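You operate a simulated robot arm through the tools that you are given. There is no shell and no other tool.

You run a simulated two-armed robot. Do the job below in one go: nothing can be reset, and whatever is moved stays where it is left.

Task
Cap both open cans and stand them in the small table's red box. Set down upright: red spray can, yellow spray can.
Where things are to end (x, y in the base frame): red spray can within 0.03 m of [0.75, 0.48]; yellow spray can within 0.03 m of [0.76, 0.36].

Only the result counts: the job must be done as asked and must still hold three seconds after the hand-in. Knocking over, shifting, dropping, spilling or breaking anything else fails it. A push-on lid holds only when it is set on centred and level and pressed home; a screw cap is set on level and turned clockwise until tight.

Robot
Two 7-joint arms with four-finger grippers on one trunk that stands fixed in place. Base frame: the origin is at the foot of the trunk, x ahead of it, y to its left, z up. Readings come in m, rad, newtons and seconds.
The left shoulder is at [0.04, 0.161, 1.273], the right one opposite. With the tool pointing down near the work surface each hand reaches from about 0.36 to 0.88 m from the base axis, measured 20 degrees to its own side. Payload 1.96 kg a hand.
The tool frame of a hand sits at the grasp point between the pads (the TCP): z along the fingers, y along the line on which they close. The tips reach 0.016 m beyond it. The gripper opens to 0.11 m; its body begins 0.088 m behind the TCP.
Orientation is that of the tool frame in the base frame, as a unit quaternion [x, y, z, w]. With the fingers straight down and closing along the base's y, the tool's x points along the base's -x, its y along +y and its z along -z.

Tools
- The arms move only by the tool send_rows. It takes "left_rows", "right_rows" or both (then of equal length, played together; a hand with none holds still); each is a list of rows, each a list of 7 numbers: the shift along the tool's x, y, z in units of 50 mm (1.0 is 50 mm), then the turn, a rotation vector about the tool's x, y, z in units of 6 degrees (1.0 is 6 degrees), then the finger opening in m, from 0 to 0.11. In form: [[tx, ty, tz, wx, wy, wz, gripper], ...]. A call has 1 to 20 rows; each row shifts and turns the commanded pose from where the row before left it, along the tool's axes as they then stand. A call with a number of a shift or a turn outside -1 to 1 is refused whole. Each row takes 0.2 s and may step no farther than 0.05 m and 0.15 rad from the row before; otherwise, or with a gripper value out of range, the whole call is refused. A pose out of reach is approached as far as the arm can. The call stops where the force on the tool passes 40 N (or 10 N more than at its start, if that is more) or the arm is blocked; 0.2 s more then pass. Each finger travels about 0.0641 m/s and halts on what it meets, pressing with about 38 N; the grip force reading is that of the motor and also rises with nothing between the fingers. The clock runs only during rows and for 0.2 s after the last one: add rows that do not move to give the fingers time. It gives the time, the measured TCP pose, the force on the tool (base axes), the opening and the grip force at its end, in the units of the frame above (readings bear some noise), with the torque about the TCP (base axes, N m) and any sound that the robot's microphone picked up.
- Cameras (640 x 400 px; columns grow to the right, rows downward): "scene" is now at [0.1064, 0.0243, 1.5144]; the picture's right is [0.21, -0.98, 0.00], its down [-0.48, -0.10, -0.87] and it looks along [0.85, 0.19, -0.49] (base axes); focal length 327 px, centre (320, 200). "left" rides on the left gripper at [0.082, 0.009, -0.112] in its tool frame; the picture's right is [-0.11, 0.99, 0.00], its down [-0.77, -0.08, -0.63] and it looks along [-0.63, -0.07, 0.78] (tool axes); focal length 238 px, centre (320, 200). "right" rides on the right gripper at [0.082, -0.009, -0.112] in its tool frame; the picture's right is [0.11, 0.99, 0.00], its down [-0.77, 0.08, -0.63] and it looks along [-0.63, 0.07, 0.78] (tool axes); focal length 238 px, centre (320, 200). There is no depth. A picture from a camera that has moved, and an enlarged one, comes with that camera's place and axes in the base frame and with its lens. The place of the scene camera against the robot may be out by one fixed shift of up to 0.012 m in any direction.
- capture(camera): a new picture of that camera. It takes no simulated time.
- pan_tilt(pan, tilt): turns the head with the scene camera to pan (to the left, within 1.501 rad either way) and tilt (down, from -0.506 to 1.204), counted from straight ahead of the robot. It gives what a move gives.
- zoom(camera, box): a new picture of the part [left, top, right, bottom] of that camera's present view, enlarged. It takes no simulated time.
- finish_job(): hands the job in; it is judged then, once.

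Nothing tells you positions but the pictures and the camera data. Unless the task says otherwise, let go and move clear before handing in.

The tools are called after "Call:" as a command line: name --argument value ..., lists and objects as JSON in quotes. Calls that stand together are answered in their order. send_rows: Moves the arms, as the interface text tells. Its arguments: {"type":"object","properties":{"left_rows":{"type":"array"},"right_rows":{"type":"array"}},"required":[]} The other tools are called the same way: pan_tilt (pan, tilt) turns the head that bears the scene camera; capture (camera) takes a picture; zoom (camera, box) takes an enlarged picture of a part of a camera's view; finish_job () hands the job in.

At the start:

```text
clock: 0.0
left_ee_pos: [0.3138, 0.188, 1.3569]
left_ee_rot: [-0.08, 0.997, 0.0, 0.0]
left_wrist_force: [0.0, 0.0, 0.2]
left_torque: [0.01, 0.02, -0.01]
left_gripper_width: 0.1103
left_gripper_force: 0.0
right_ee_pos: [0.3521, -0.1012, 1.3282]
right_ee_rot: [-0.082, 0.997, 0.0, 0.0]
right_wrist_force: [-0.4, -1.0, -1.1]
right_torque: [0.02, 0.0, -0.01]
right_gripper_width: 0.1104
right_gripper_force: 0.0
head pan, tilt (commanded): [0.215, 0.508]
```

scene: 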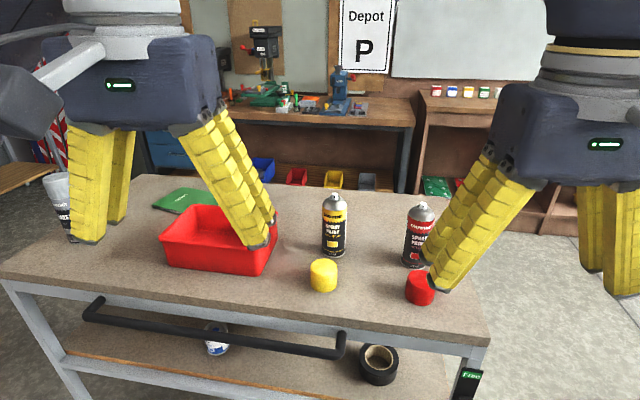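
right: 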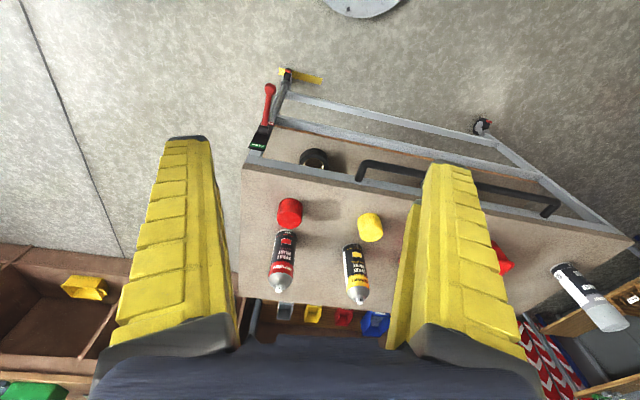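
left: 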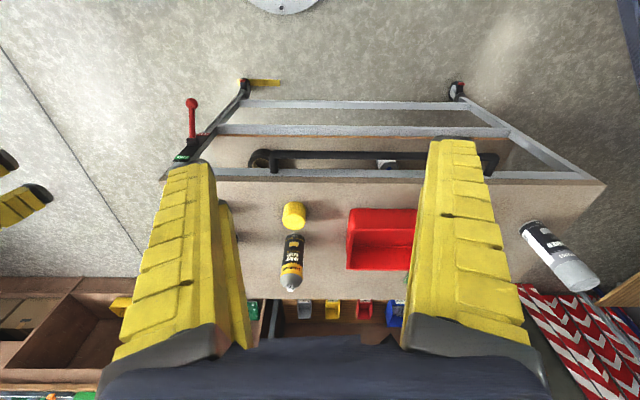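

I see a table with a red box on the left, a yellow and a red spray can standing open, and their two caps lying in front of them. Next I enlarge the pictures to place these things precisely.

Call:
zoom --camera "scene" --box '[280, 180, 460, 310]'

Call:
zoom --camera "scene" --box '[130, 170, 310, 290]'

Call:
zoom --camera "right" --box '[230, 160, 430, 320]'

Call:
zoom --camera "left" --box '[230, 160, 450, 320]'

```text
3.08 times, centred on (370, 245) of scene
camera zoom: at [0.1064, 0.0243, 1.5144], right [0.21, -0.98, 0.0], down [-0.48, -0.1, -0.87], along [0.85, 0.19, -0.49], focal length 1007 px, centre (166, 62)
```

zoom: 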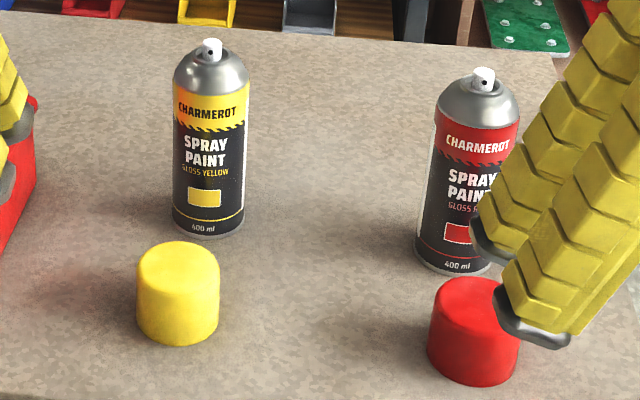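

```text
3.33 times, centred on (220, 230) of scene
camera zoom: at [0.1064, 0.0243, 1.5144], right [0.21, -0.98, 0.0], down [-0.48, -0.1, -0.87], along [0.85, 0.19, -0.49], focal length 1091 px, centre (653, 100)
```

zoom: 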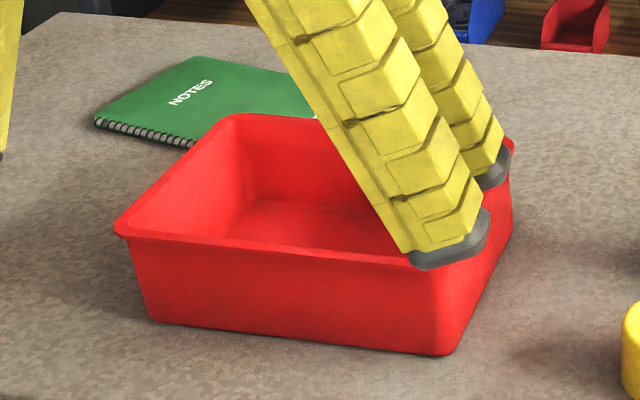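

```text
2.50 times, centred on (330, 240) of right
camera zoom: at [0.2712, -0.1231, 1.441], right [-0.27, 0.96, 0.0], down [0.75, 0.21, 0.63], along [0.61, 0.17, -0.78], focal length 596 px, centre (295, 100)
```

zoom: 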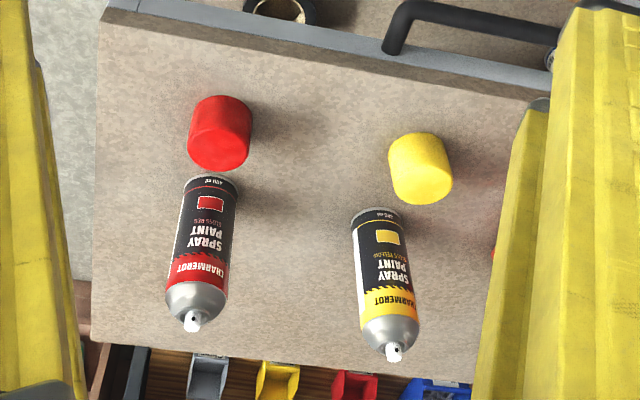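

```text
2.50 times, centred on (340, 240) of left
camera zoom: at [0.2311, 0.1835, 1.4686], right [-0.06, 1.0, 0.0], down [0.78, 0.04, 0.63], along [0.63, 0.04, -0.78], focal length 596 px, centre (270, 100)
```

zoom: 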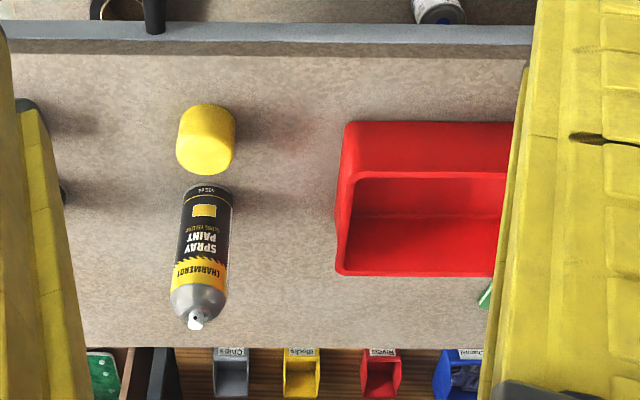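

The yellow can seems to stand near (0.79, 0.14) and the red one near (0.81, -0.07), with the caps about 0.1 m nearer to me. I move the right hand aside and bring the left hand above the yellow can, out of contact, to look more closely.

Call:
send_rows --left_rows '[[0, 0, 0, 0, 0, 0.765, 0.11], [0, 0, 0, 0, 0, 0.765, 0.11], [-0.817, -0.137, 0.22, 0, 0, 0, 0.11], [-0.817, -0.137, 0.22, 0, 0, 0, 0.11], [-0.817, -0.137, 0.22, 0, 0, 0, 0.11], [-0.817, -0.137, 0.22, 0, 0, 0, 0.11], [-0.817, -0.137, 0.22, 0, 0, 0, 0.11], [-0.817, -0.137, 0.22, 0, 0, 0, 0.11], [-0.817, -0.137, 0.22, 0, 0, 0, 0.11]]' --right_rows '[[0, -1, 0, 0, 0, 0, 0.11], [0, -1, 0, 0, 0, 0, 0.11], [0, -1, 0, 0, 0, 0, 0.11], [0, -1, 0, 0, 0, 0, 0.11], [0, -1, 0, 0, 0, 0, 0.11], [0, 0, 0, 0, 0, 0, 0.11], [0, 0, 0, 0, 0, 0, 0.11], [0, 0, 0, 0, 0, 0, 0.11], [0, 0, 0, 0, 0, 0, 0.11]]'

Call:
capture --camera "left"

Call:
capture --camera "scene"

```text
clock: 2.0
left_ee_pos: [0.6011, 0.1411, 1.28]
left_ee_rot: [-0.001, 1.0, 0.0, 0.0]
left_wrist_force: [0.9, 0.3, -0.4]
left_torque: [0.02, 0.02, -0.01]
left_gripper_width: 0.1102
left_gripper_force: 0.0
right_ee_pos: [0.388, -0.3222, 1.3286]
right_ee_rot: [-0.081, 0.997, 0.001, 0.0]
right_wrist_force: [-0.2, -0.3, -0.9]
right_torque: [0.0, 0.0, 0.02]
right_gripper_width: 0.1098
right_gripper_force: 0.0
right hand out of reach, approached as far as the arm can: row 5
head pan, tilt (commanded): [0.215, 0.508]
```

```text
taken
camera left: at [0.5186, 0.1495, 1.3921], right [0.1, 0.99, 0.0], down [0.77, -0.08, 0.63], along [0.63, -0.07, -0.78], focal length 238 px, centre (320, 200)
```

left: 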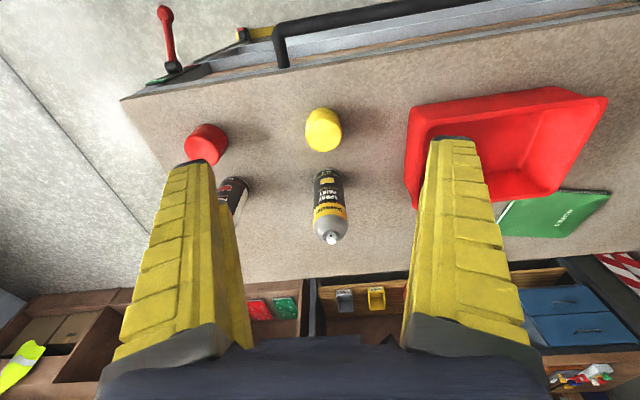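

```text
taken
camera scene: at [0.1066, 0.0241, 1.5143], right [0.21, -0.98, 0.0], down [-0.48, -0.1, -0.87], along [0.85, 0.19, -0.49], focal length 327 px, centre (320, 200)
```

scene: 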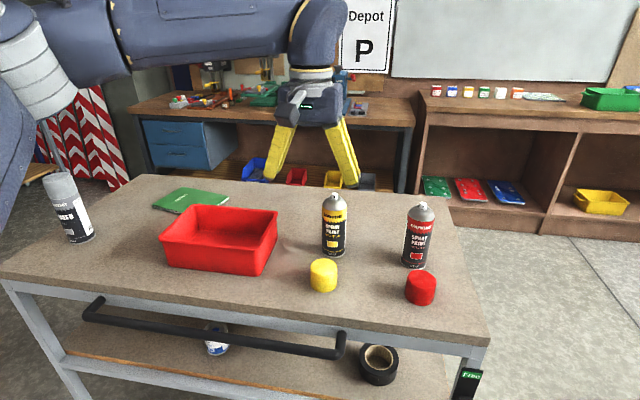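

The view is clear now; I enlarge the cans, caps, box and the neighbouring objects to measure them.

Call:
zoom --camera "left" --box '[270, 90, 390, 260]'

Call:
zoom --camera "left" --box '[380, 60, 640, 260]'

Call:
zoom --camera "scene" --box '[290, 180, 450, 310]'

Call:
zoom --camera "scene" --box '[130, 170, 310, 290]'

Call:
zoom --camera "left" --box '[170, 100, 270, 230]'

Call:
zoom --camera "scene" --box '[20, 140, 150, 270]'

```text
2.35 times, centred on (330, 175) of left
camera zoom: at [0.5186, 0.1495, 1.3921], right [0.1, 0.99, 0.0], down [0.77, -0.08, 0.63], along [0.63, -0.07, -0.78], focal length 561 px, centre (296, 259)
```

zoom: 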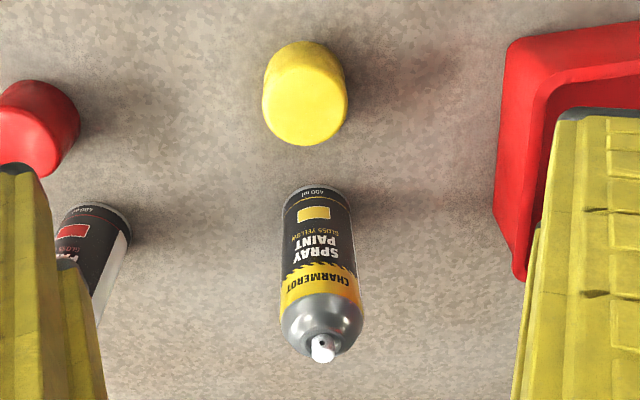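

```text
2.00 times, centred on (510, 160) of left
camera zoom: at [0.5186, 0.1495, 1.3921], right [0.1, 0.99, 0.0], down [0.77, -0.08, 0.63], along [0.63, -0.07, -0.78], focal length 477 px, centre (-60, 280)
```

zoom: 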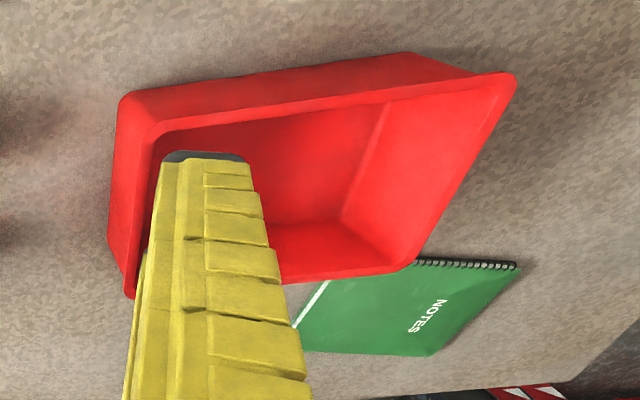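

```text
3.08 times, centred on (370, 245) of scene
camera zoom: at [0.1066, 0.0241, 1.5143], right [0.21, -0.98, 0.0], down [-0.48, -0.1, -0.87], along [0.85, 0.19, -0.49], focal length 1007 px, centre (166, 62)
```

zoom: 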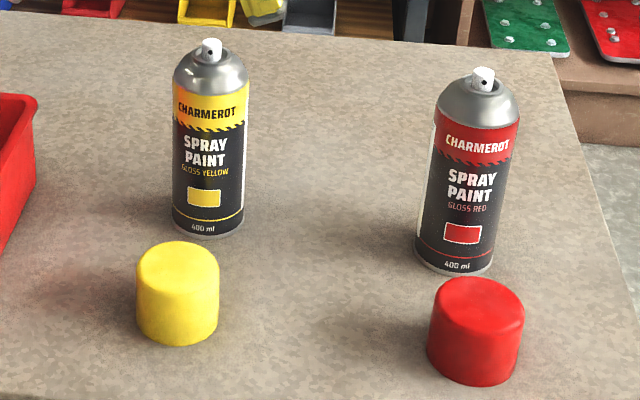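

```text
3.33 times, centred on (220, 230) of scene
camera zoom: at [0.1066, 0.0241, 1.5143], right [0.21, -0.98, 0.0], down [-0.48, -0.1, -0.87], along [0.85, 0.19, -0.49], focal length 1091 px, centre (653, 100)
```

zoom: 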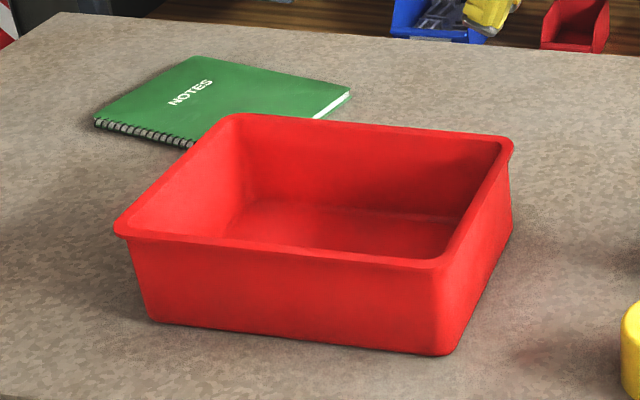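

```text
3.08 times, centred on (220, 165) of left
camera zoom: at [0.5186, 0.1495, 1.3921], right [0.1, 0.99, 0.0], down [0.77, -0.08, 0.63], along [0.63, -0.07, -0.78], focal length 733 px, centre (628, 308)
```

zoom: 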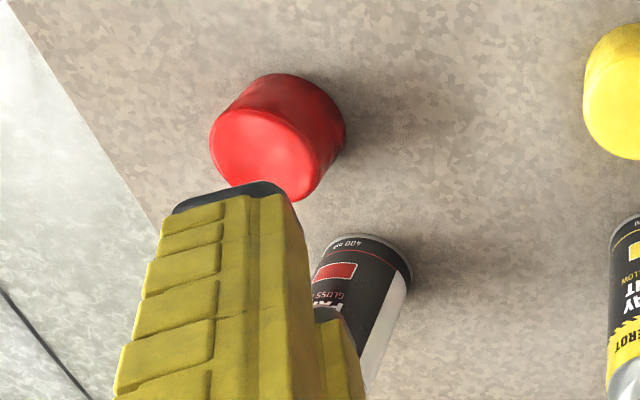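

```text
3.08 times, centred on (85, 205) of scene
camera zoom: at [0.1066, 0.0241, 1.5143], right [0.21, -0.98, 0.0], down [-0.48, -0.1, -0.87], along [0.85, 0.19, -0.49], focal length 1007 px, centre (1043, 185)
```

zoom: 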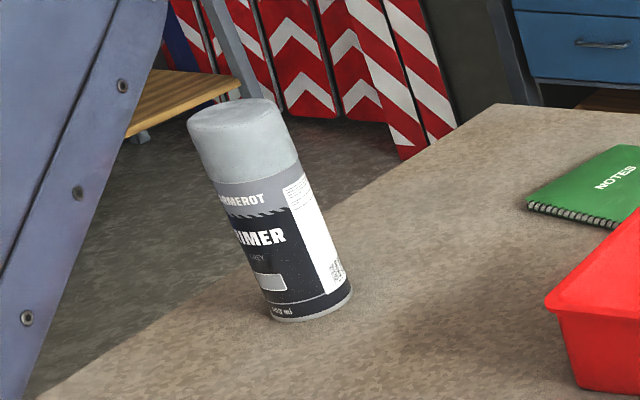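

I place the yellow cap near (0.687, 0.14, top 1.01), the yellow can near (0.80, 0.138, nozzle 1.14) and the table top near z 0.956. I take a second wrist view from further ahead to triangulate better.

Call:
send_rows --left_rows '[[-0.7, 0, 0, 0, 0, 0, 0.11], [-0.7, 0, 0, 0, 0, 0, 0.11], [-0.6, 0, 0, 0, 0, 0, 0.11]]'

Call:
capture --camera "left"

Call:
zoom --camera "left" --box '[260, 30, 380, 210]'

Call:
zoom --camera "left" --box '[400, 0, 640, 200]'

Call:
capture --camera "scene"

```text
clock: 2.8
left_ee_pos: [0.6803, 0.143, 1.2795]
left_ee_rot: [-0.002, 1.0, 0.0, 0.0]
left_wrist_force: [-0.5, -0.7, 0.2]
left_torque: [-0.07, -0.01, -0.03]
left_gripper_width: 0.1102
left_gripper_force: 0.0
left hand out of reach, approached as far as the arm can: row 3
right_ee_pos: [0.3877, -0.3219, 1.328]
right_ee_rot: [-0.081, 0.997, 0.0, 0.0]
right_wrist_force: [-0.3, 0.2, -0.4]
right_torque: [0.02, -0.02, 0.0]
right_gripper_width: 0.1101
right_gripper_force: 0.0
head pan, tilt (commanded): [0.215, 0.508]
```

```text
taken
camera left: at [0.5983, 0.1507, 1.3914], right [0.1, 0.99, 0.0], down [0.77, -0.08, 0.63], along [0.63, -0.07, -0.78], focal length 238 px, centre (320, 200)
```

left: 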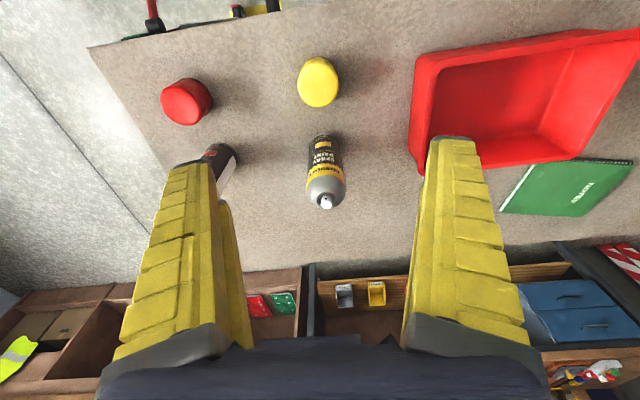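

```text
2.22 times, centred on (320, 120) of left
camera zoom: at [0.5983, 0.1507, 1.3914], right [0.1, 0.99, 0.0], down [0.77, -0.08, 0.63], along [0.63, -0.07, -0.78], focal length 530 px, centre (320, 378)
```

zoom: 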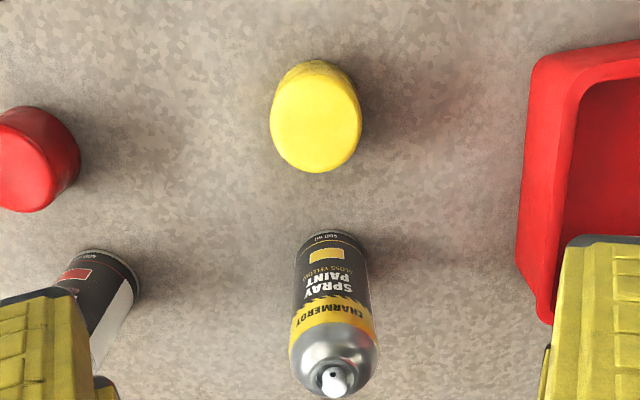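

```text
2.00 times, centred on (520, 100) of left
camera zoom: at [0.5983, 0.1507, 1.3914], right [0.1, 0.99, 0.0], down [0.77, -0.08, 0.63], along [0.63, -0.07, -0.78], focal length 477 px, centre (-80, 400)
```

zoom: 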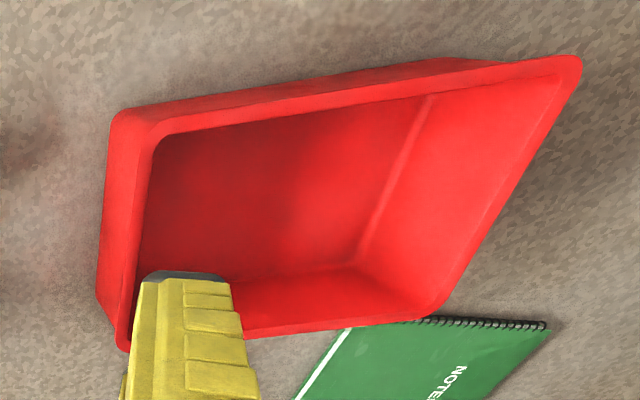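

```text
taken
camera scene: at [0.1061, 0.0248, 1.5144], right [0.21, -0.98, 0.0], down [-0.48, -0.1, -0.87], along [0.85, 0.19, -0.49], focal length 327 px, centre (320, 200)
```

scene: 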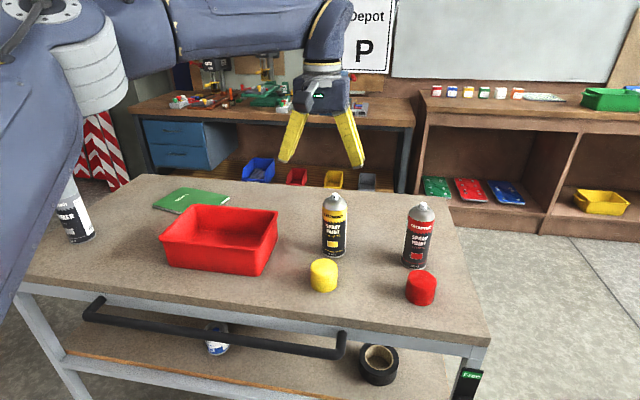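

The hand reaches its limit pointing straight down up here, so I will lean it about 25° (fingers forward and down). This also gives a flatter view of the cap and can; I tilt in place first.

Call:
send_rows --left_rows '[[0.6, 0, 0.4, 0, 0, 0, 0.11], [0, 0, 0, 0, -0.8333, 0, 0.11], [0, 0, 0, 0, -0.8333, 0, 0.11], [0, 0, 0, 0, -0.8333, 0, 0.11], [0, 0, 0, 0, -0.8333, 0, 0.11], [0, 0, 0, 0, -0.8335, 0, 0.11]]'

Call:
capture --camera "left"

Call:
capture --camera "scene"

```text
clock: 4.2
left_ee_pos: [0.65, 0.1404, 1.2597]
left_ee_rot: [-0.001, 0.976, 0.0, 0.218]
left_wrist_force: [0.4, 0.6, 0.5]
left_torque: [0.01, 0.0, 0.01]
left_gripper_width: 0.1101
left_gripper_force: 0.0
right_ee_pos: [0.3878, -0.3241, 1.3275]
right_ee_rot: [-0.081, 0.997, 0.001, 0.0]
right_wrist_force: [-0.2, 0.6, 0.4]
right_torque: [-0.01, -0.01, 0.0]
right_gripper_width: 0.11
right_gripper_force: 0.1
head pan, tilt (commanded): [0.215, 0.508]
```

```text
taken
camera left: at [0.5275, 0.1497, 1.3262], right [0.09, 0.99, 0.04], down [0.43, -0.08, 0.9], along [0.9, -0.06, -0.44], focal length 238 px, centre (320, 200)
```

left: 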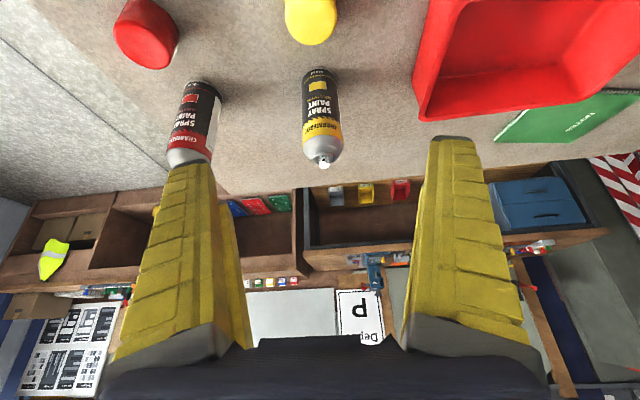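

```text
taken
camera scene: at [0.1065, 0.0244, 1.5144], right [0.21, -0.98, 0.0], down [-0.48, -0.1, -0.87], along [0.85, 0.19, -0.49], focal length 327 px, centre (320, 200)
```

scene: 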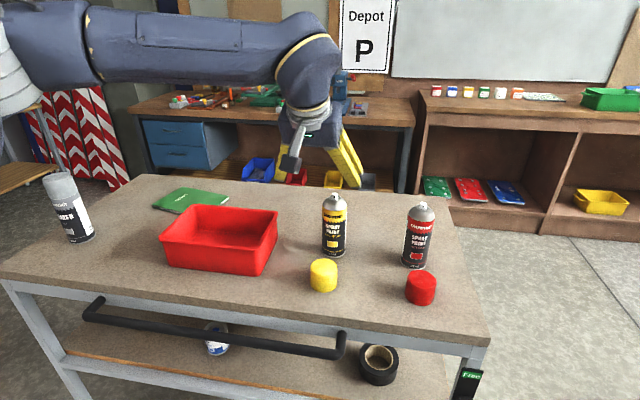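

The tilt came out as planned and the hand is clear of everything. I lower it in front of the yellow cap for a flatter close view.

Call:
send_rows --left_rows '[[0.5646, -0.005, 0.6195, 0, 0, 0, 0.11], [0.5646, -0.005, 0.6195, 0, 0, 0, 0.11], [0.5646, -0.005, 0.6195, 0, 0, 0, 0.11], [0.5646, -0.005, 0.6195, 0, 0, 0, 0.11]]'

Call:
capture --camera "left"

Call:
zoom --camera "left" --box '[270, 80, 380, 310]'

Call:
zoom --camera "left" --box '[400, 40, 640, 240]'

Call:
zoom --camera "scene" --box '[220, 130, 460, 310]'

```text
clock: 5.2
left_ee_pos: [0.5996, 0.1396, 1.1002]
left_ee_rot: [-0.001, 0.976, 0.001, 0.218]
left_wrist_force: [0.3, 0.4, -0.2]
left_torque: [-0.03, 0.04, -0.02]
left_gripper_width: 0.1098
left_gripper_force: 0.0
right_ee_pos: [0.3883, -0.3208, 1.3279]
right_ee_rot: [-0.081, 0.997, 0.001, 0.0]
right_wrist_force: [0.1, -0.7, 0.3]
right_torque: [0.01, -0.04, -0.02]
right_gripper_width: 0.1099
right_gripper_force: 0.1
head pan, tilt (commanded): [0.215, 0.508]
```

```text
taken
camera left: at [0.4777, 0.1485, 1.166], right [0.09, 0.99, 0.04], down [0.43, -0.08, 0.9], along [0.9, -0.06, -0.44], focal length 238 px, centre (320, 200)
```

left: 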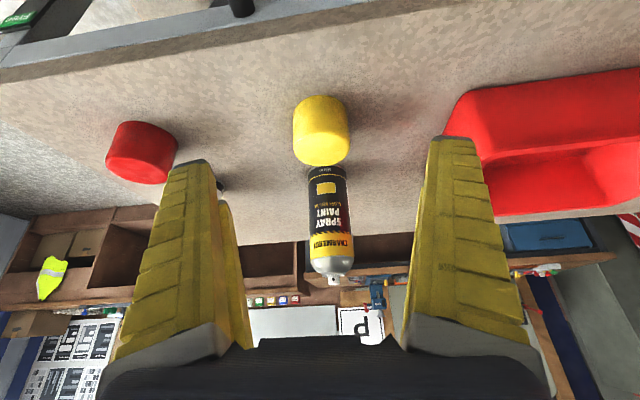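

```text
1.74 times, centred on (325, 195) of left
camera zoom: at [0.4777, 0.1485, 1.166], right [0.09, 0.99, 0.04], down [0.43, -0.08, 0.9], along [0.9, -0.06, -0.44], focal length 414 px, centre (311, 209)
```

zoom: 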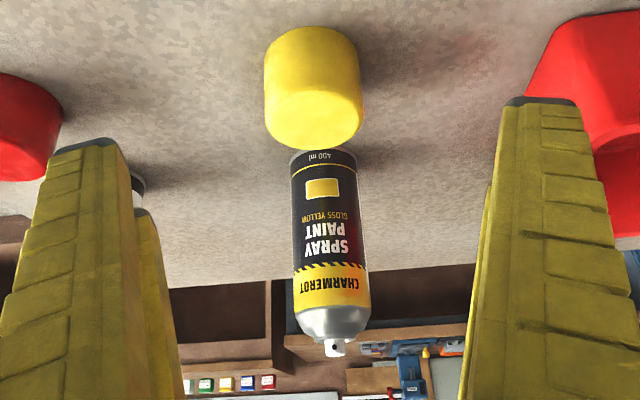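

```text
2.00 times, centred on (520, 140) of left
camera zoom: at [0.4777, 0.1485, 1.166], right [0.09, 0.99, 0.04], down [0.43, -0.08, 0.9], along [0.9, -0.06, -0.44], focal length 477 px, centre (-80, 320)
```

zoom: 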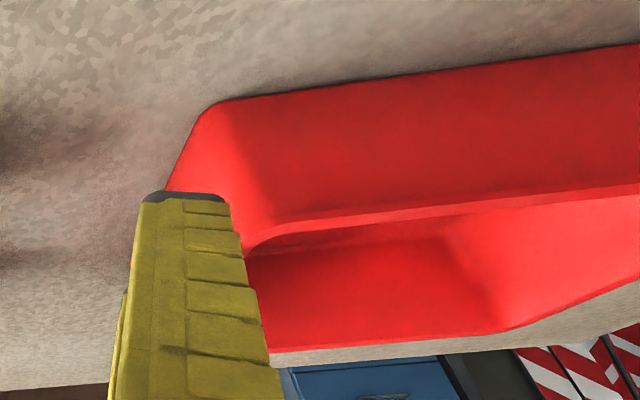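

```text
2.22 times, centred on (340, 220) of scene
camera zoom: at [0.1065, 0.0244, 1.5144], right [0.21, -0.98, 0.0], down [-0.48, -0.1, -0.87], along [0.85, 0.19, -0.49], focal length 727 px, centre (276, 156)
```

zoom: 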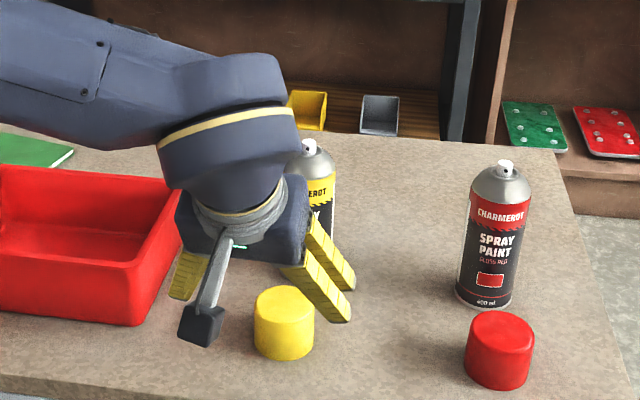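

The three wrist views agree: cap centre (0.689, 0.139) with top at z 1.004, can axis (0.817, 0.137) with nozzle top at z 1.126, table at z 0.953. Before grasping I look at the finger shape from the scene camera.

Call:
zoom --camera "scene" --box '[270, 180, 360, 260]'

Call:
zoom --camera "left" --box '[90, 140, 270, 400]'

Call:
capture --camera "right"

```text
5.00 times, centred on (315, 220) of scene
camera zoom: at [0.1065, 0.0244, 1.5144], right [0.21, -0.98, 0.0], down [-0.48, -0.1, -0.87], along [0.85, 0.19, -0.49], focal length 1636 px, centre (345, 100)
```

zoom: 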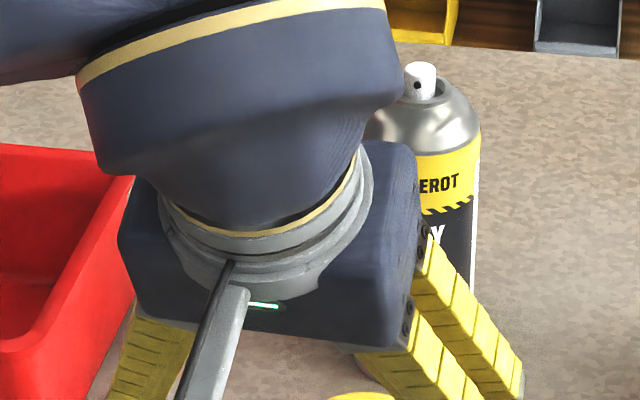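

```text
1.54 times, centred on (180, 270) of left
camera zoom: at [0.4777, 0.1485, 1.166], right [0.09, 0.99, 0.04], down [0.43, -0.08, 0.9], along [0.9, -0.06, -0.44], focal length 367 px, centre (535, 92)
```

zoom: 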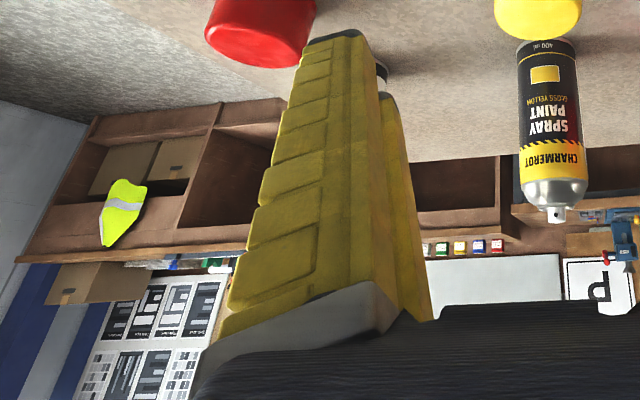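

```text
taken
camera right: at [0.3075, -0.3444, 1.4415], right [-0.27, 0.96, 0.0], down [0.75, 0.21, 0.63], along [0.61, 0.17, -0.78], focal length 238 px, centre (320, 200)
```

right: 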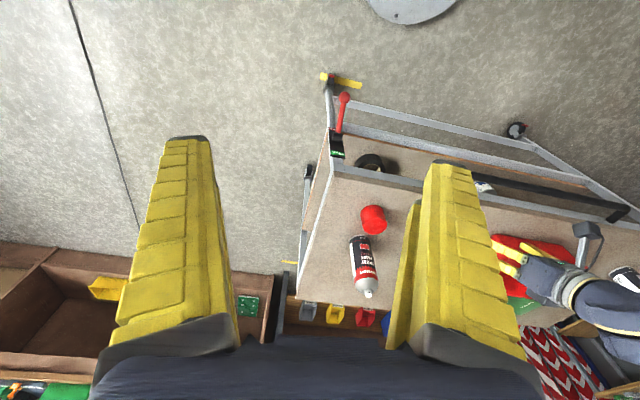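

The fingers come in two pairs with a gap between them, so I reduce the lean to 15° for a truer grip. Then I hover above the yellow cap and check the centring.

Call:
send_rows --left_rows '[[0, 0, 0, 0, 0.85, 0, 0.11], [0, 0, 0, 0, 0.85, 0, 0.11], [-0.506, -0.004, 0.413, 0, 0, 0, 0.11], [-0.506, -0.004, 0.413, 0, 0, 0, 0.11], [-0.506, -0.004, 0.413, 0, 0, 0, 0.11], [0, 0, 0, 0, 0, 0, 0.11]]'

Call:
capture --camera "left"

Call:
capture --camera "scene"

```text
clock: 6.6
left_ee_pos: [0.69, 0.1397, 1.0579]
left_ee_rot: [-0.001, 0.992, 0.001, 0.129]
left_wrist_force: [0.3, 0.5, 0.2]
left_torque: [-0.02, 0.01, 0.03]
left_gripper_width: 0.11
left_gripper_force: 0.1
right_ee_pos: [0.3881, -0.3218, 1.3265]
right_ee_rot: [-0.08, 0.997, 0.002, 0.0]
right_wrist_force: [1.1, 0.0, 0.6]
right_torque: [0.01, 0.03, 0.04]
right_gripper_width: 0.1098
right_gripper_force: 0.0
head pan, tilt (commanded): [0.215, 0.508]
```

```text
taken
camera left: at [0.5816, 0.1482, 1.1451], right [0.1, 0.99, 0.03], down [0.59, -0.08, 0.81], along [0.8, -0.07, -0.59], focal length 238 px, centre (320, 200)
```

left: 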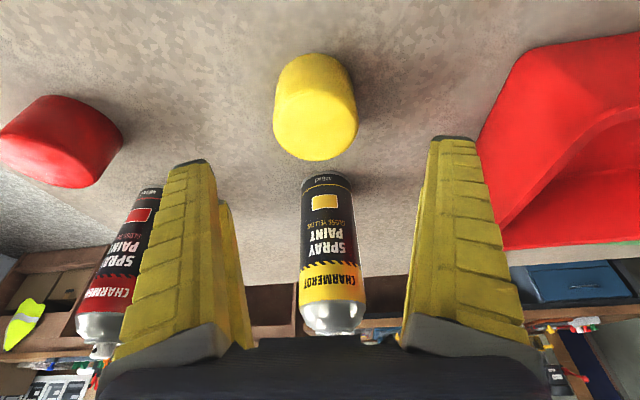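

```text
taken
camera scene: at [0.1067, 0.0243, 1.5143], right [0.21, -0.98, 0.0], down [-0.48, -0.1, -0.87], along [0.85, 0.19, -0.49], focal length 327 px, centre (320, 200)
```

scene: 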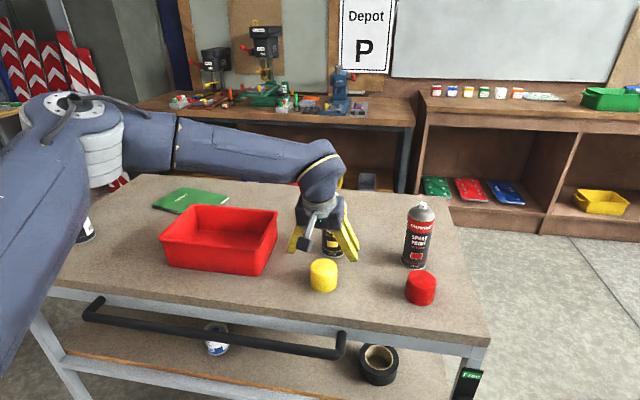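

The cap appears where predicted, centred within 2 mm between the fingers. I lower straight down around it.

Call:
send_rows --left_rows '[[0.127, -0.015, 0.456, 0, 0, 0, 0.11], [0.127, -0.015, 0.456, 0, 0, 0, 0.11], [0.128, 0, 0.455, 0, 0, 0, 0.11], [0, 0, 0, 0, 0, 0, 0.11]]'

Call:
capture --camera "left"

Call:
zoom --camera "scene" --box '[270, 180, 400, 310]'

```text
clock: 7.6
left_ee_pos: [0.688, 0.1365, 0.9875]
left_ee_rot: [-0.001, 0.992, 0.0, 0.129]
left_wrist_force: [0.2, -1.2, 0.5]
left_torque: [-0.03, -0.02, 0.01]
left_gripper_width: 0.11
left_gripper_force: 0.1
right_ee_pos: [0.3874, -0.3213, 1.3288]
right_ee_rot: [-0.081, 0.997, 0.001, 0.0]
right_wrist_force: [-0.8, -0.3, 0.1]
right_torque: [0.02, -0.01, -0.02]
right_gripper_width: 0.1101
right_gripper_force: 0.1
head pan, tilt (commanded): [0.215, 0.508]
```

```text
taken
camera left: at [0.5798, 0.1461, 1.0751], right [0.1, 0.99, 0.03], down [0.59, -0.08, 0.81], along [0.8, -0.07, -0.59], focal length 238 px, centre (320, 200)
```

left: 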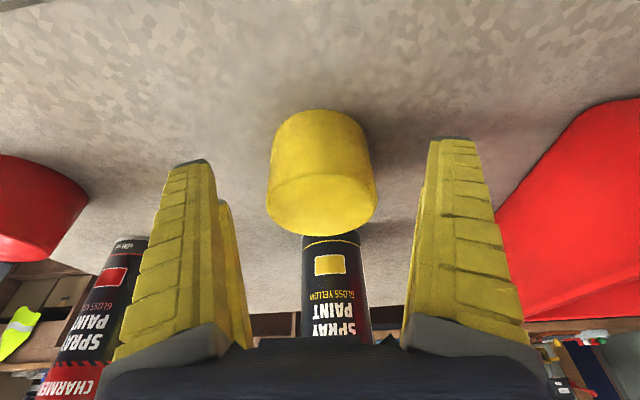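

```text
3.08 times, centred on (335, 245) of scene
camera zoom: at [0.1065, 0.0243, 1.5143], right [0.21, -0.98, 0.0], down [-0.48, -0.1, -0.87], along [0.85, 0.19, -0.49], focal length 1007 px, centre (274, 62)
```

zoom: 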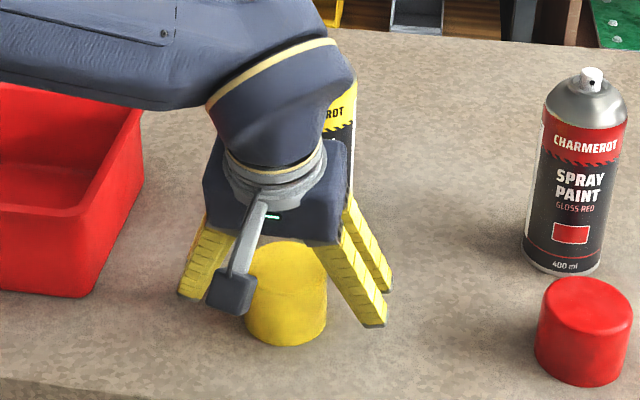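

The cap sits centred between the open fingers, which clear the table by about 1 cm. I close on it.

Call:
send_rows --left_rows '[[0, 0, 0, 0, 0, 0, 0.085], [0, 0, 0, 0, 0, 0, 0.065], [0, 0, 0, 0, 0, 0, 0.05], [0, 0, 0, 0, 0, 0, 0.05], [0, 0, 0, 0, 0, 0, 0.05]]'

Call:
capture --camera "left"

Call:
zoom --camera "scene" --box '[270, 180, 400, 310]'

```text
clock: 8.8
left_ee_pos: [0.687, 0.1369, 0.9879]
left_ee_rot: [-0.002, 0.992, 0.0, 0.129]
left_wrist_force: [0.7, 0.3, 1.4]
left_torque: [0.04, 0.05, 0.01]
left_gripper_width: 0.0591
left_gripper_force: 38.1
right_ee_pos: [0.388, -0.3214, 1.3281]
right_ee_rot: [-0.08, 0.997, 0.001, 0.0]
right_wrist_force: [0.0, 0.2, 0.4]
right_torque: [-0.02, 0.01, -0.03]
right_gripper_width: 0.1103
right_gripper_force: 0.1
head pan, tilt (commanded): [0.215, 0.508]
```

```text
taken
camera left: at [0.5796, 0.1461, 1.0754], right [0.1, 0.99, 0.03], down [0.59, -0.08, 0.81], along [0.8, -0.06, -0.59], focal length 238 px, centre (320, 200)
```

left: 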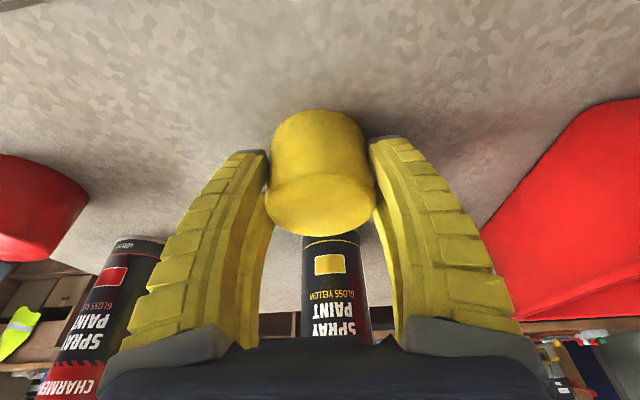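

```text
3.08 times, centred on (335, 245) of scene
camera zoom: at [0.1064, 0.0244, 1.5144], right [0.21, -0.98, 0.0], down [-0.48, -0.1, -0.87], along [0.85, 0.19, -0.49], focal length 1007 px, centre (274, 62)
```

zoom: 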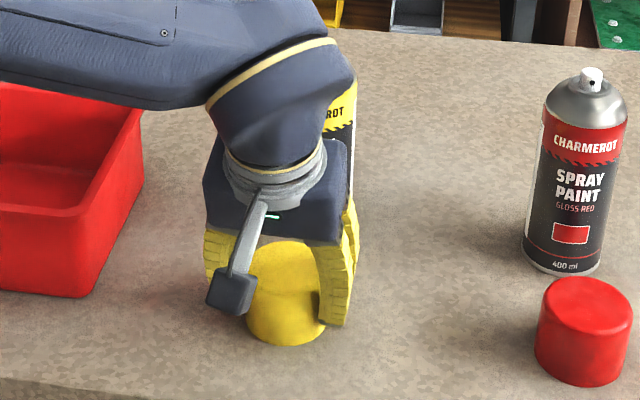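

The soft fingers hold the cap with the pads 59 mm apart. I lift it straight up to 1.18 m and check that it hangs level.

Call:
send_rows --left_rows '[[-0.06, 0, -0.23, 0, 0, 0, 0.05], [-0.2275, 0, -0.8613, 0, 0, 0, 0.05], [-0.2275, 0, -0.8613, 0, 0, 0, 0.05], [-0.2275, 0, -0.8613, 0, 0, 0, 0.05], [-0.2275, 0, -0.8613, 0, 0, 0, 0.05], [0, 0, 0, 0, 0, 0, 0.05]]'

Call:
capture --camera "left"

Call:
zoom --camera "scene" --box '[270, 130, 400, 280]'

Call:
capture --camera "right"

```text
clock: 10.2
left_ee_pos: [0.6874, 0.1364, 1.1801]
left_ee_rot: [-0.002, 0.992, 0.0, 0.128]
left_wrist_force: [-0.9, -0.3, 0.0]
left_torque: [-0.02, -0.02, 0.02]
left_gripper_width: 0.059
left_gripper_force: 38.1
right_ee_pos: [0.3882, -0.3234, 1.3282]
right_ee_rot: [-0.081, 0.997, 0.001, 0.0]
right_wrist_force: [0.4, 0.4, -0.2]
right_torque: [-0.03, 0.0, 0.01]
right_gripper_width: 0.1101
right_gripper_force: 0.0
head pan, tilt (commanded): [0.215, 0.508]
```

```text
taken
camera left: at [0.5799, 0.1452, 1.2671], right [0.1, 0.99, 0.03], down [0.59, -0.08, 0.81], along [0.8, -0.06, -0.59], focal length 238 px, centre (320, 200)
```

left: 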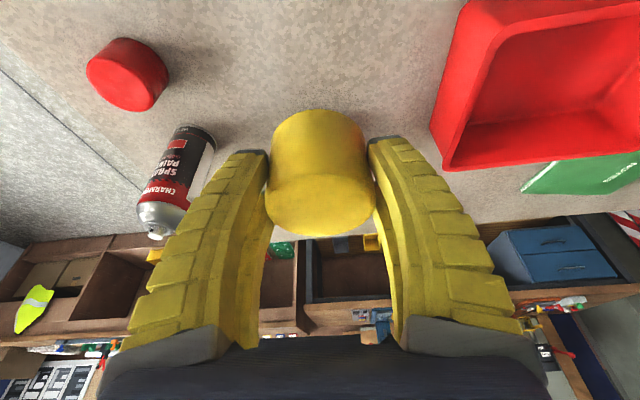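

```text
2.67 times, centred on (335, 205) of scene
camera zoom: at [0.1062, 0.0243, 1.5144], right [0.21, -0.98, 0.0], down [-0.48, -0.1, -0.87], along [0.85, 0.19, -0.49], focal length 873 px, centre (280, 187)
```

zoom: 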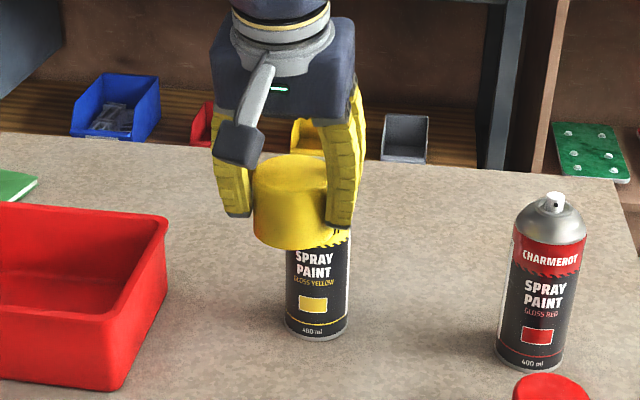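

```text
taken
camera right: at [0.3072, -0.3445, 1.4416], right [-0.27, 0.96, 0.0], down [0.75, 0.21, 0.63], along [0.61, 0.17, -0.78], focal length 238 px, centre (320, 200)
```

right: 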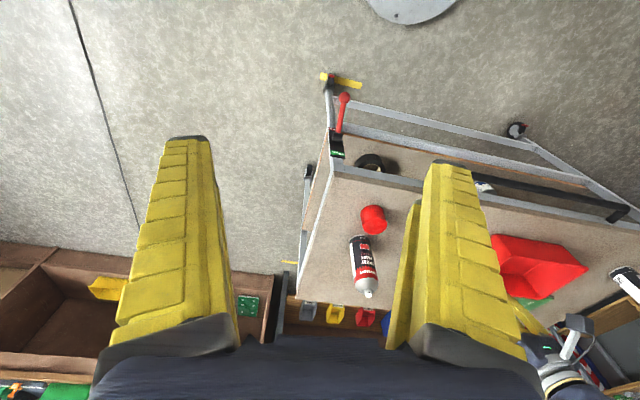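

The cap hangs level and unchanged in the grip. To check its fore-aft alignment over the can I bring the right hand round as a side camera, turning and leaning it first.

Call:
send_rows --right_rows '[[0, 0, 0, 0, 0, -0.837, 0.11], [0, 0, 0, 0, 0, -0.837, 0.11], [0, 0, 0, 0, 0, -0.837, 0.11], [0, 0, 0, 0, 0, -0.837, 0.11], [0, 0, 0, 0, 0, -0.837, 0.11], [0, 0, 0, 0, 0, -0.837, 0.11], [0, 0, 0, 0, 0, -0.837, 0.11], [0, 0, 0, 0, 0, -0.837, 0.11], [0, 0, 0, 0, 0, -0.837, 0.11], [0, 0, 0, 0, 0, -0.837, 0.11], [0, 0, 0, 0, -0.8333, 0, 0.11], [0, 0, 0, 0, -0.8333, 0, 0.11], [0, 0, 0, 0, -0.8333, 0, 0.11], [0, 0, 0, 0, -0.8333, 0, 0.11], [0, 0, 0, 0, -0.8333, 0, 0.11]]'

Call:
capture --camera "right"

```text
clock: 13.4
left_ee_pos: [0.6879, 0.1365, 1.1801]
left_ee_rot: [-0.002, 0.992, 0.0, 0.129]
left_wrist_force: [0.4, 0.4, 0.0]
left_torque: [0.02, 0.0, 0.03]
left_gripper_width: 0.0588
left_gripper_force: 37.8
right_ee_pos: [0.3556, -0.3051, 1.2564]
right_ee_rot: [-0.242, 0.945, 0.06, 0.212]
right_wrist_force: [0.2, -0.6, -0.4]
right_torque: [-0.01, 0.04, -0.01]
right_gripper_width: 0.1103
right_gripper_force: 0.1
right hand out of reach, approached as far as the arm can: row 1, 2, 3, 4, 5, 6, 7, 8, 9, 10, 13, 14, 15
head pan, tilt (commanded): [0.215, 0.508]
```

```text
taken
camera right: at [0.2524, -0.3728, 1.3251], right [-0.56, 0.82, -0.04], down [0.34, 0.27, 0.9], along [0.75, 0.5, -0.43], focal length 238 px, centre (320, 200)
```

right: 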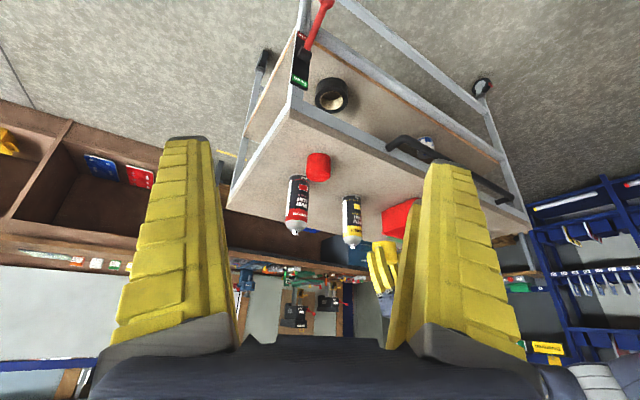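

The right hand could not turn fully so close to the body, so I move it forward first and finish the turn out there.

Call:
send_rows --right_rows '[[-0.665, -0.1245, 0.5245, 0, 0, 0, 0.11], [-0.665, -0.1245, 0.5245, 0, 0, 0, 0.11], [-0.665, -0.1245, 0.5245, 0, 0, 0, 0.11], [-0.665, -0.1245, 0.5245, 0, 0, 0, 0.11], [-0.665, -0.1245, 0.5245, 0, 0, 0, 0.11], [-0.665, -0.1245, 0.5245, 0, 0, 0, 0.11], [-0.665, -0.1245, 0.5245, 0, 0, 0, 0.11], [-0.665, -0.1245, 0.5245, 0, 0, 0, 0.11], [0, 0, 0, -0.382, 0.006, -0.801, 0.11], [0, 0, 0, -0.382, 0.006, -0.801, 0.11], [0, 0, 0, -0.382, 0.006, -0.801, 0.11], [0, 0, 0, -0.382, 0.006, -0.801, 0.11], [0, 0, 0, -0.382, 0.006, -0.801, 0.11], [0, 0, 0, -0.382, 0.006, -0.801, 0.11]]'

Call:
capture --camera "right"

Call:
capture --camera "scene"

```text
clock: 16.4
left_ee_pos: [0.6879, 0.1364, 1.1802]
left_ee_rot: [-0.001, 0.992, -0.001, 0.129]
left_wrist_force: [-0.5, -0.1, 0.0]
left_torque: [0.01, 0.02, 0.04]
left_gripper_width: 0.0586
left_gripper_force: 37.7
right_ee_pos: [0.6679, -0.1894, 1.1825]
right_ee_rot: [-0.263, 0.939, 0.064, 0.211]
right_wrist_force: [0.0, -1.1, 0.5]
right_torque: [0.04, 0.0, 0.0]
right_gripper_width: 0.1104
right_gripper_force: 0.0
right hand out of reach, approached as far as the arm can: row 10, 11, 12, 13, 14
head pan, tilt (commanded): [0.215, 0.508]
```

```text
taken
camera right: at [0.5679, -0.2611, 1.2488], right [-0.6, 0.8, -0.04], down [0.33, 0.29, 0.9], along [0.73, 0.53, -0.43], focal length 238 px, centre (320, 200)
```

right: 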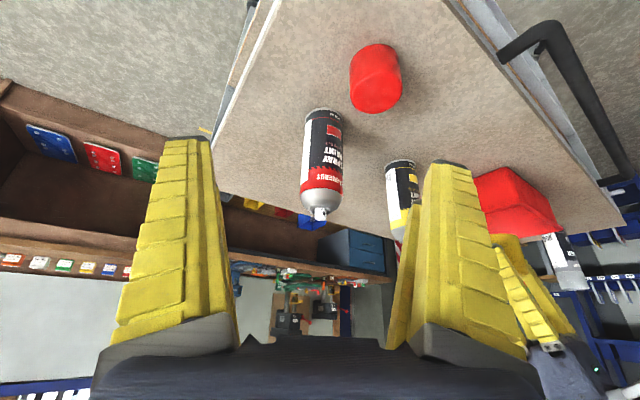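

```text
taken
camera scene: at [0.1065, 0.0243, 1.5144], right [0.21, -0.98, 0.0], down [-0.48, -0.1, -0.87], along [0.85, 0.19, -0.49], focal length 327 px, centre (320, 200)
```

scene: 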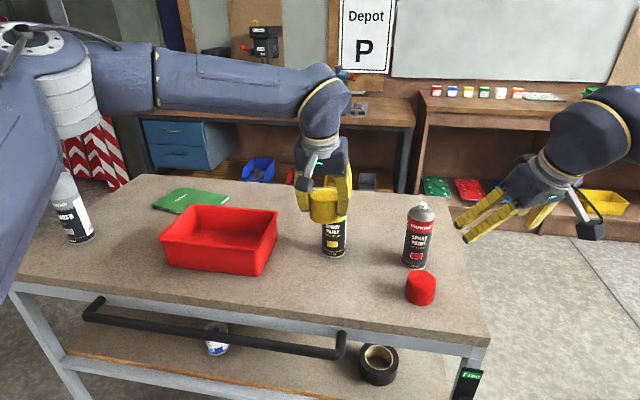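

The right wrist stops at about 36° of turn, but this oblique view is still useful. I enlarge the red can, red cap and yellow can in it.

Call:
zoom --camera "right" --box '[280, 30, 440, 240]'

Call:
zoom --camera "right" --box '[370, 140, 450, 250]'

```text
1.90 times, centred on (360, 135) of right
camera zoom: at [0.5679, -0.2611, 1.2488], right [-0.6, 0.8, -0.04], down [0.33, 0.29, 0.9], along [0.73, 0.53, -0.43], focal length 454 px, centre (244, 324)
```

zoom: 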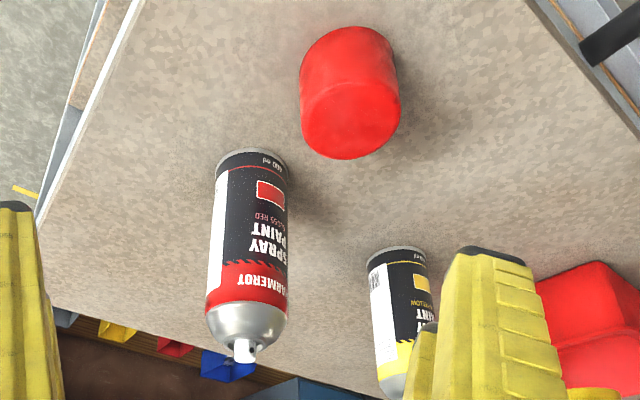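

```text
3.64 times, centred on (410, 195) of right
camera zoom: at [0.5679, -0.2611, 1.2488], right [-0.6, 0.8, -0.04], down [0.33, 0.29, 0.9], along [0.73, 0.53, -0.43], focal length 867 px, centre (-7, 218)
```

zoom: 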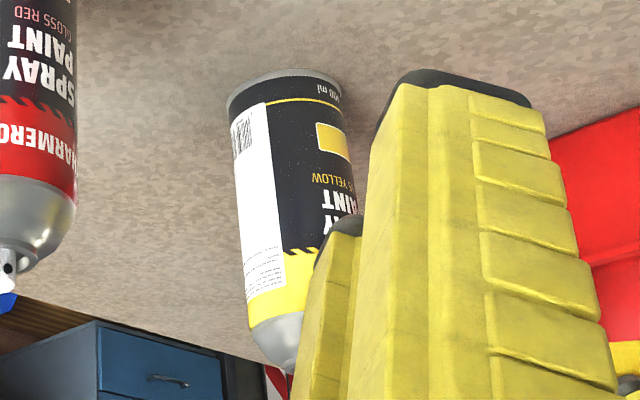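

My estimates for the yellow can agree within about 3 mm, at (0.817, 0.135). I carry the cap forward to hover about 15 mm above the nozzle and shift the right hand slightly for a clear side view.

Call:
send_rows --left_rows '[[-0.618, -0.007, 0.163, 0, 0, 0, 0.05], [-0.618, -0.007, 0.163, 0, 0, 0, 0.05], [-0.618, -0.007, 0.163, 0, 0, 0, 0.05], [-0.618, -0.007, 0.163, 0, 0, 0, 0.05], [0, 0, 0, 0, 0, 0, 0.05]]'

Call:
capture --camera "left"

Call:
zoom --camera "scene" --box '[290, 150, 380, 270]'

Call:
capture --camera "right"

```text
clock: 17.6
left_ee_pos: [0.8166, 0.1366, 1.1787]
left_ee_rot: [-0.001, 0.992, -0.001, 0.13]
left_wrist_force: [0.2, -0.3, -0.1]
left_torque: [0.0, 0.02, -0.01]
left_gripper_width: 0.0587
left_gripper_force: 37.7
right_ee_pos: [0.6687, -0.1885, 1.1814]
right_ee_rot: [-0.263, 0.939, 0.064, 0.21]
right_wrist_force: [0.0, -0.1, 0.3]
right_torque: [0.03, 0.01, 0.01]
right_gripper_width: 0.1103
right_gripper_force: 0.0
head pan, tilt (commanded): [0.215, 0.508]
```

```text
taken
camera left: at [0.7093, 0.1454, 1.2656], right [0.1, 0.99, 0.03], down [0.59, -0.08, 0.81], along [0.8, -0.06, -0.59], focal length 238 px, centre (320, 200)
```

left: 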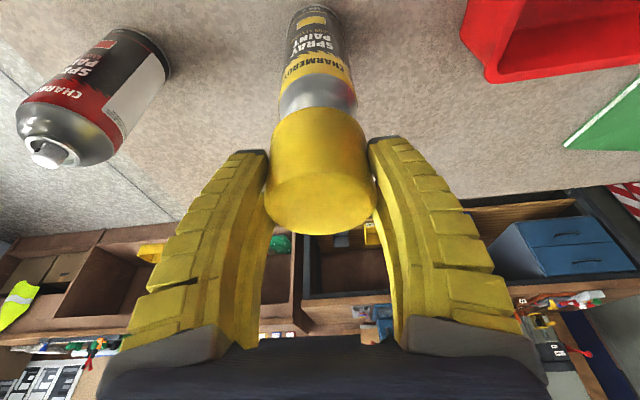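

```text
3.33 times, centred on (335, 210) of scene
camera zoom: at [0.1067, 0.0242, 1.5143], right [0.21, -0.98, 0.0], down [-0.48, -0.1, -0.87], along [0.85, 0.19, -0.49], focal length 1091 px, centre (270, 167)
```

zoom: 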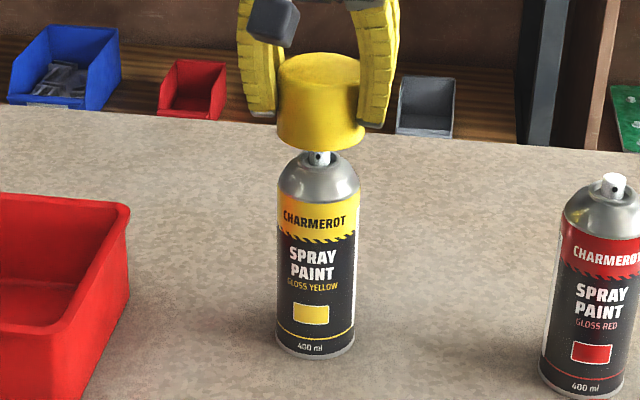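

```text
taken
camera right: at [0.568, -0.2612, 1.2487], right [-0.6, 0.8, -0.04], down [0.33, 0.29, 0.9], along [0.73, 0.53, -0.43], focal length 238 px, centre (320, 200)
```

right: 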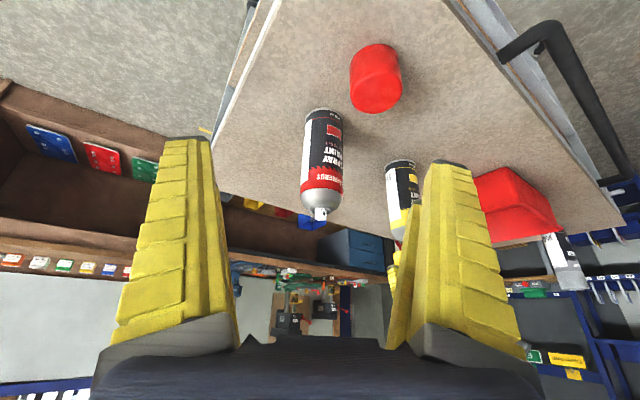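

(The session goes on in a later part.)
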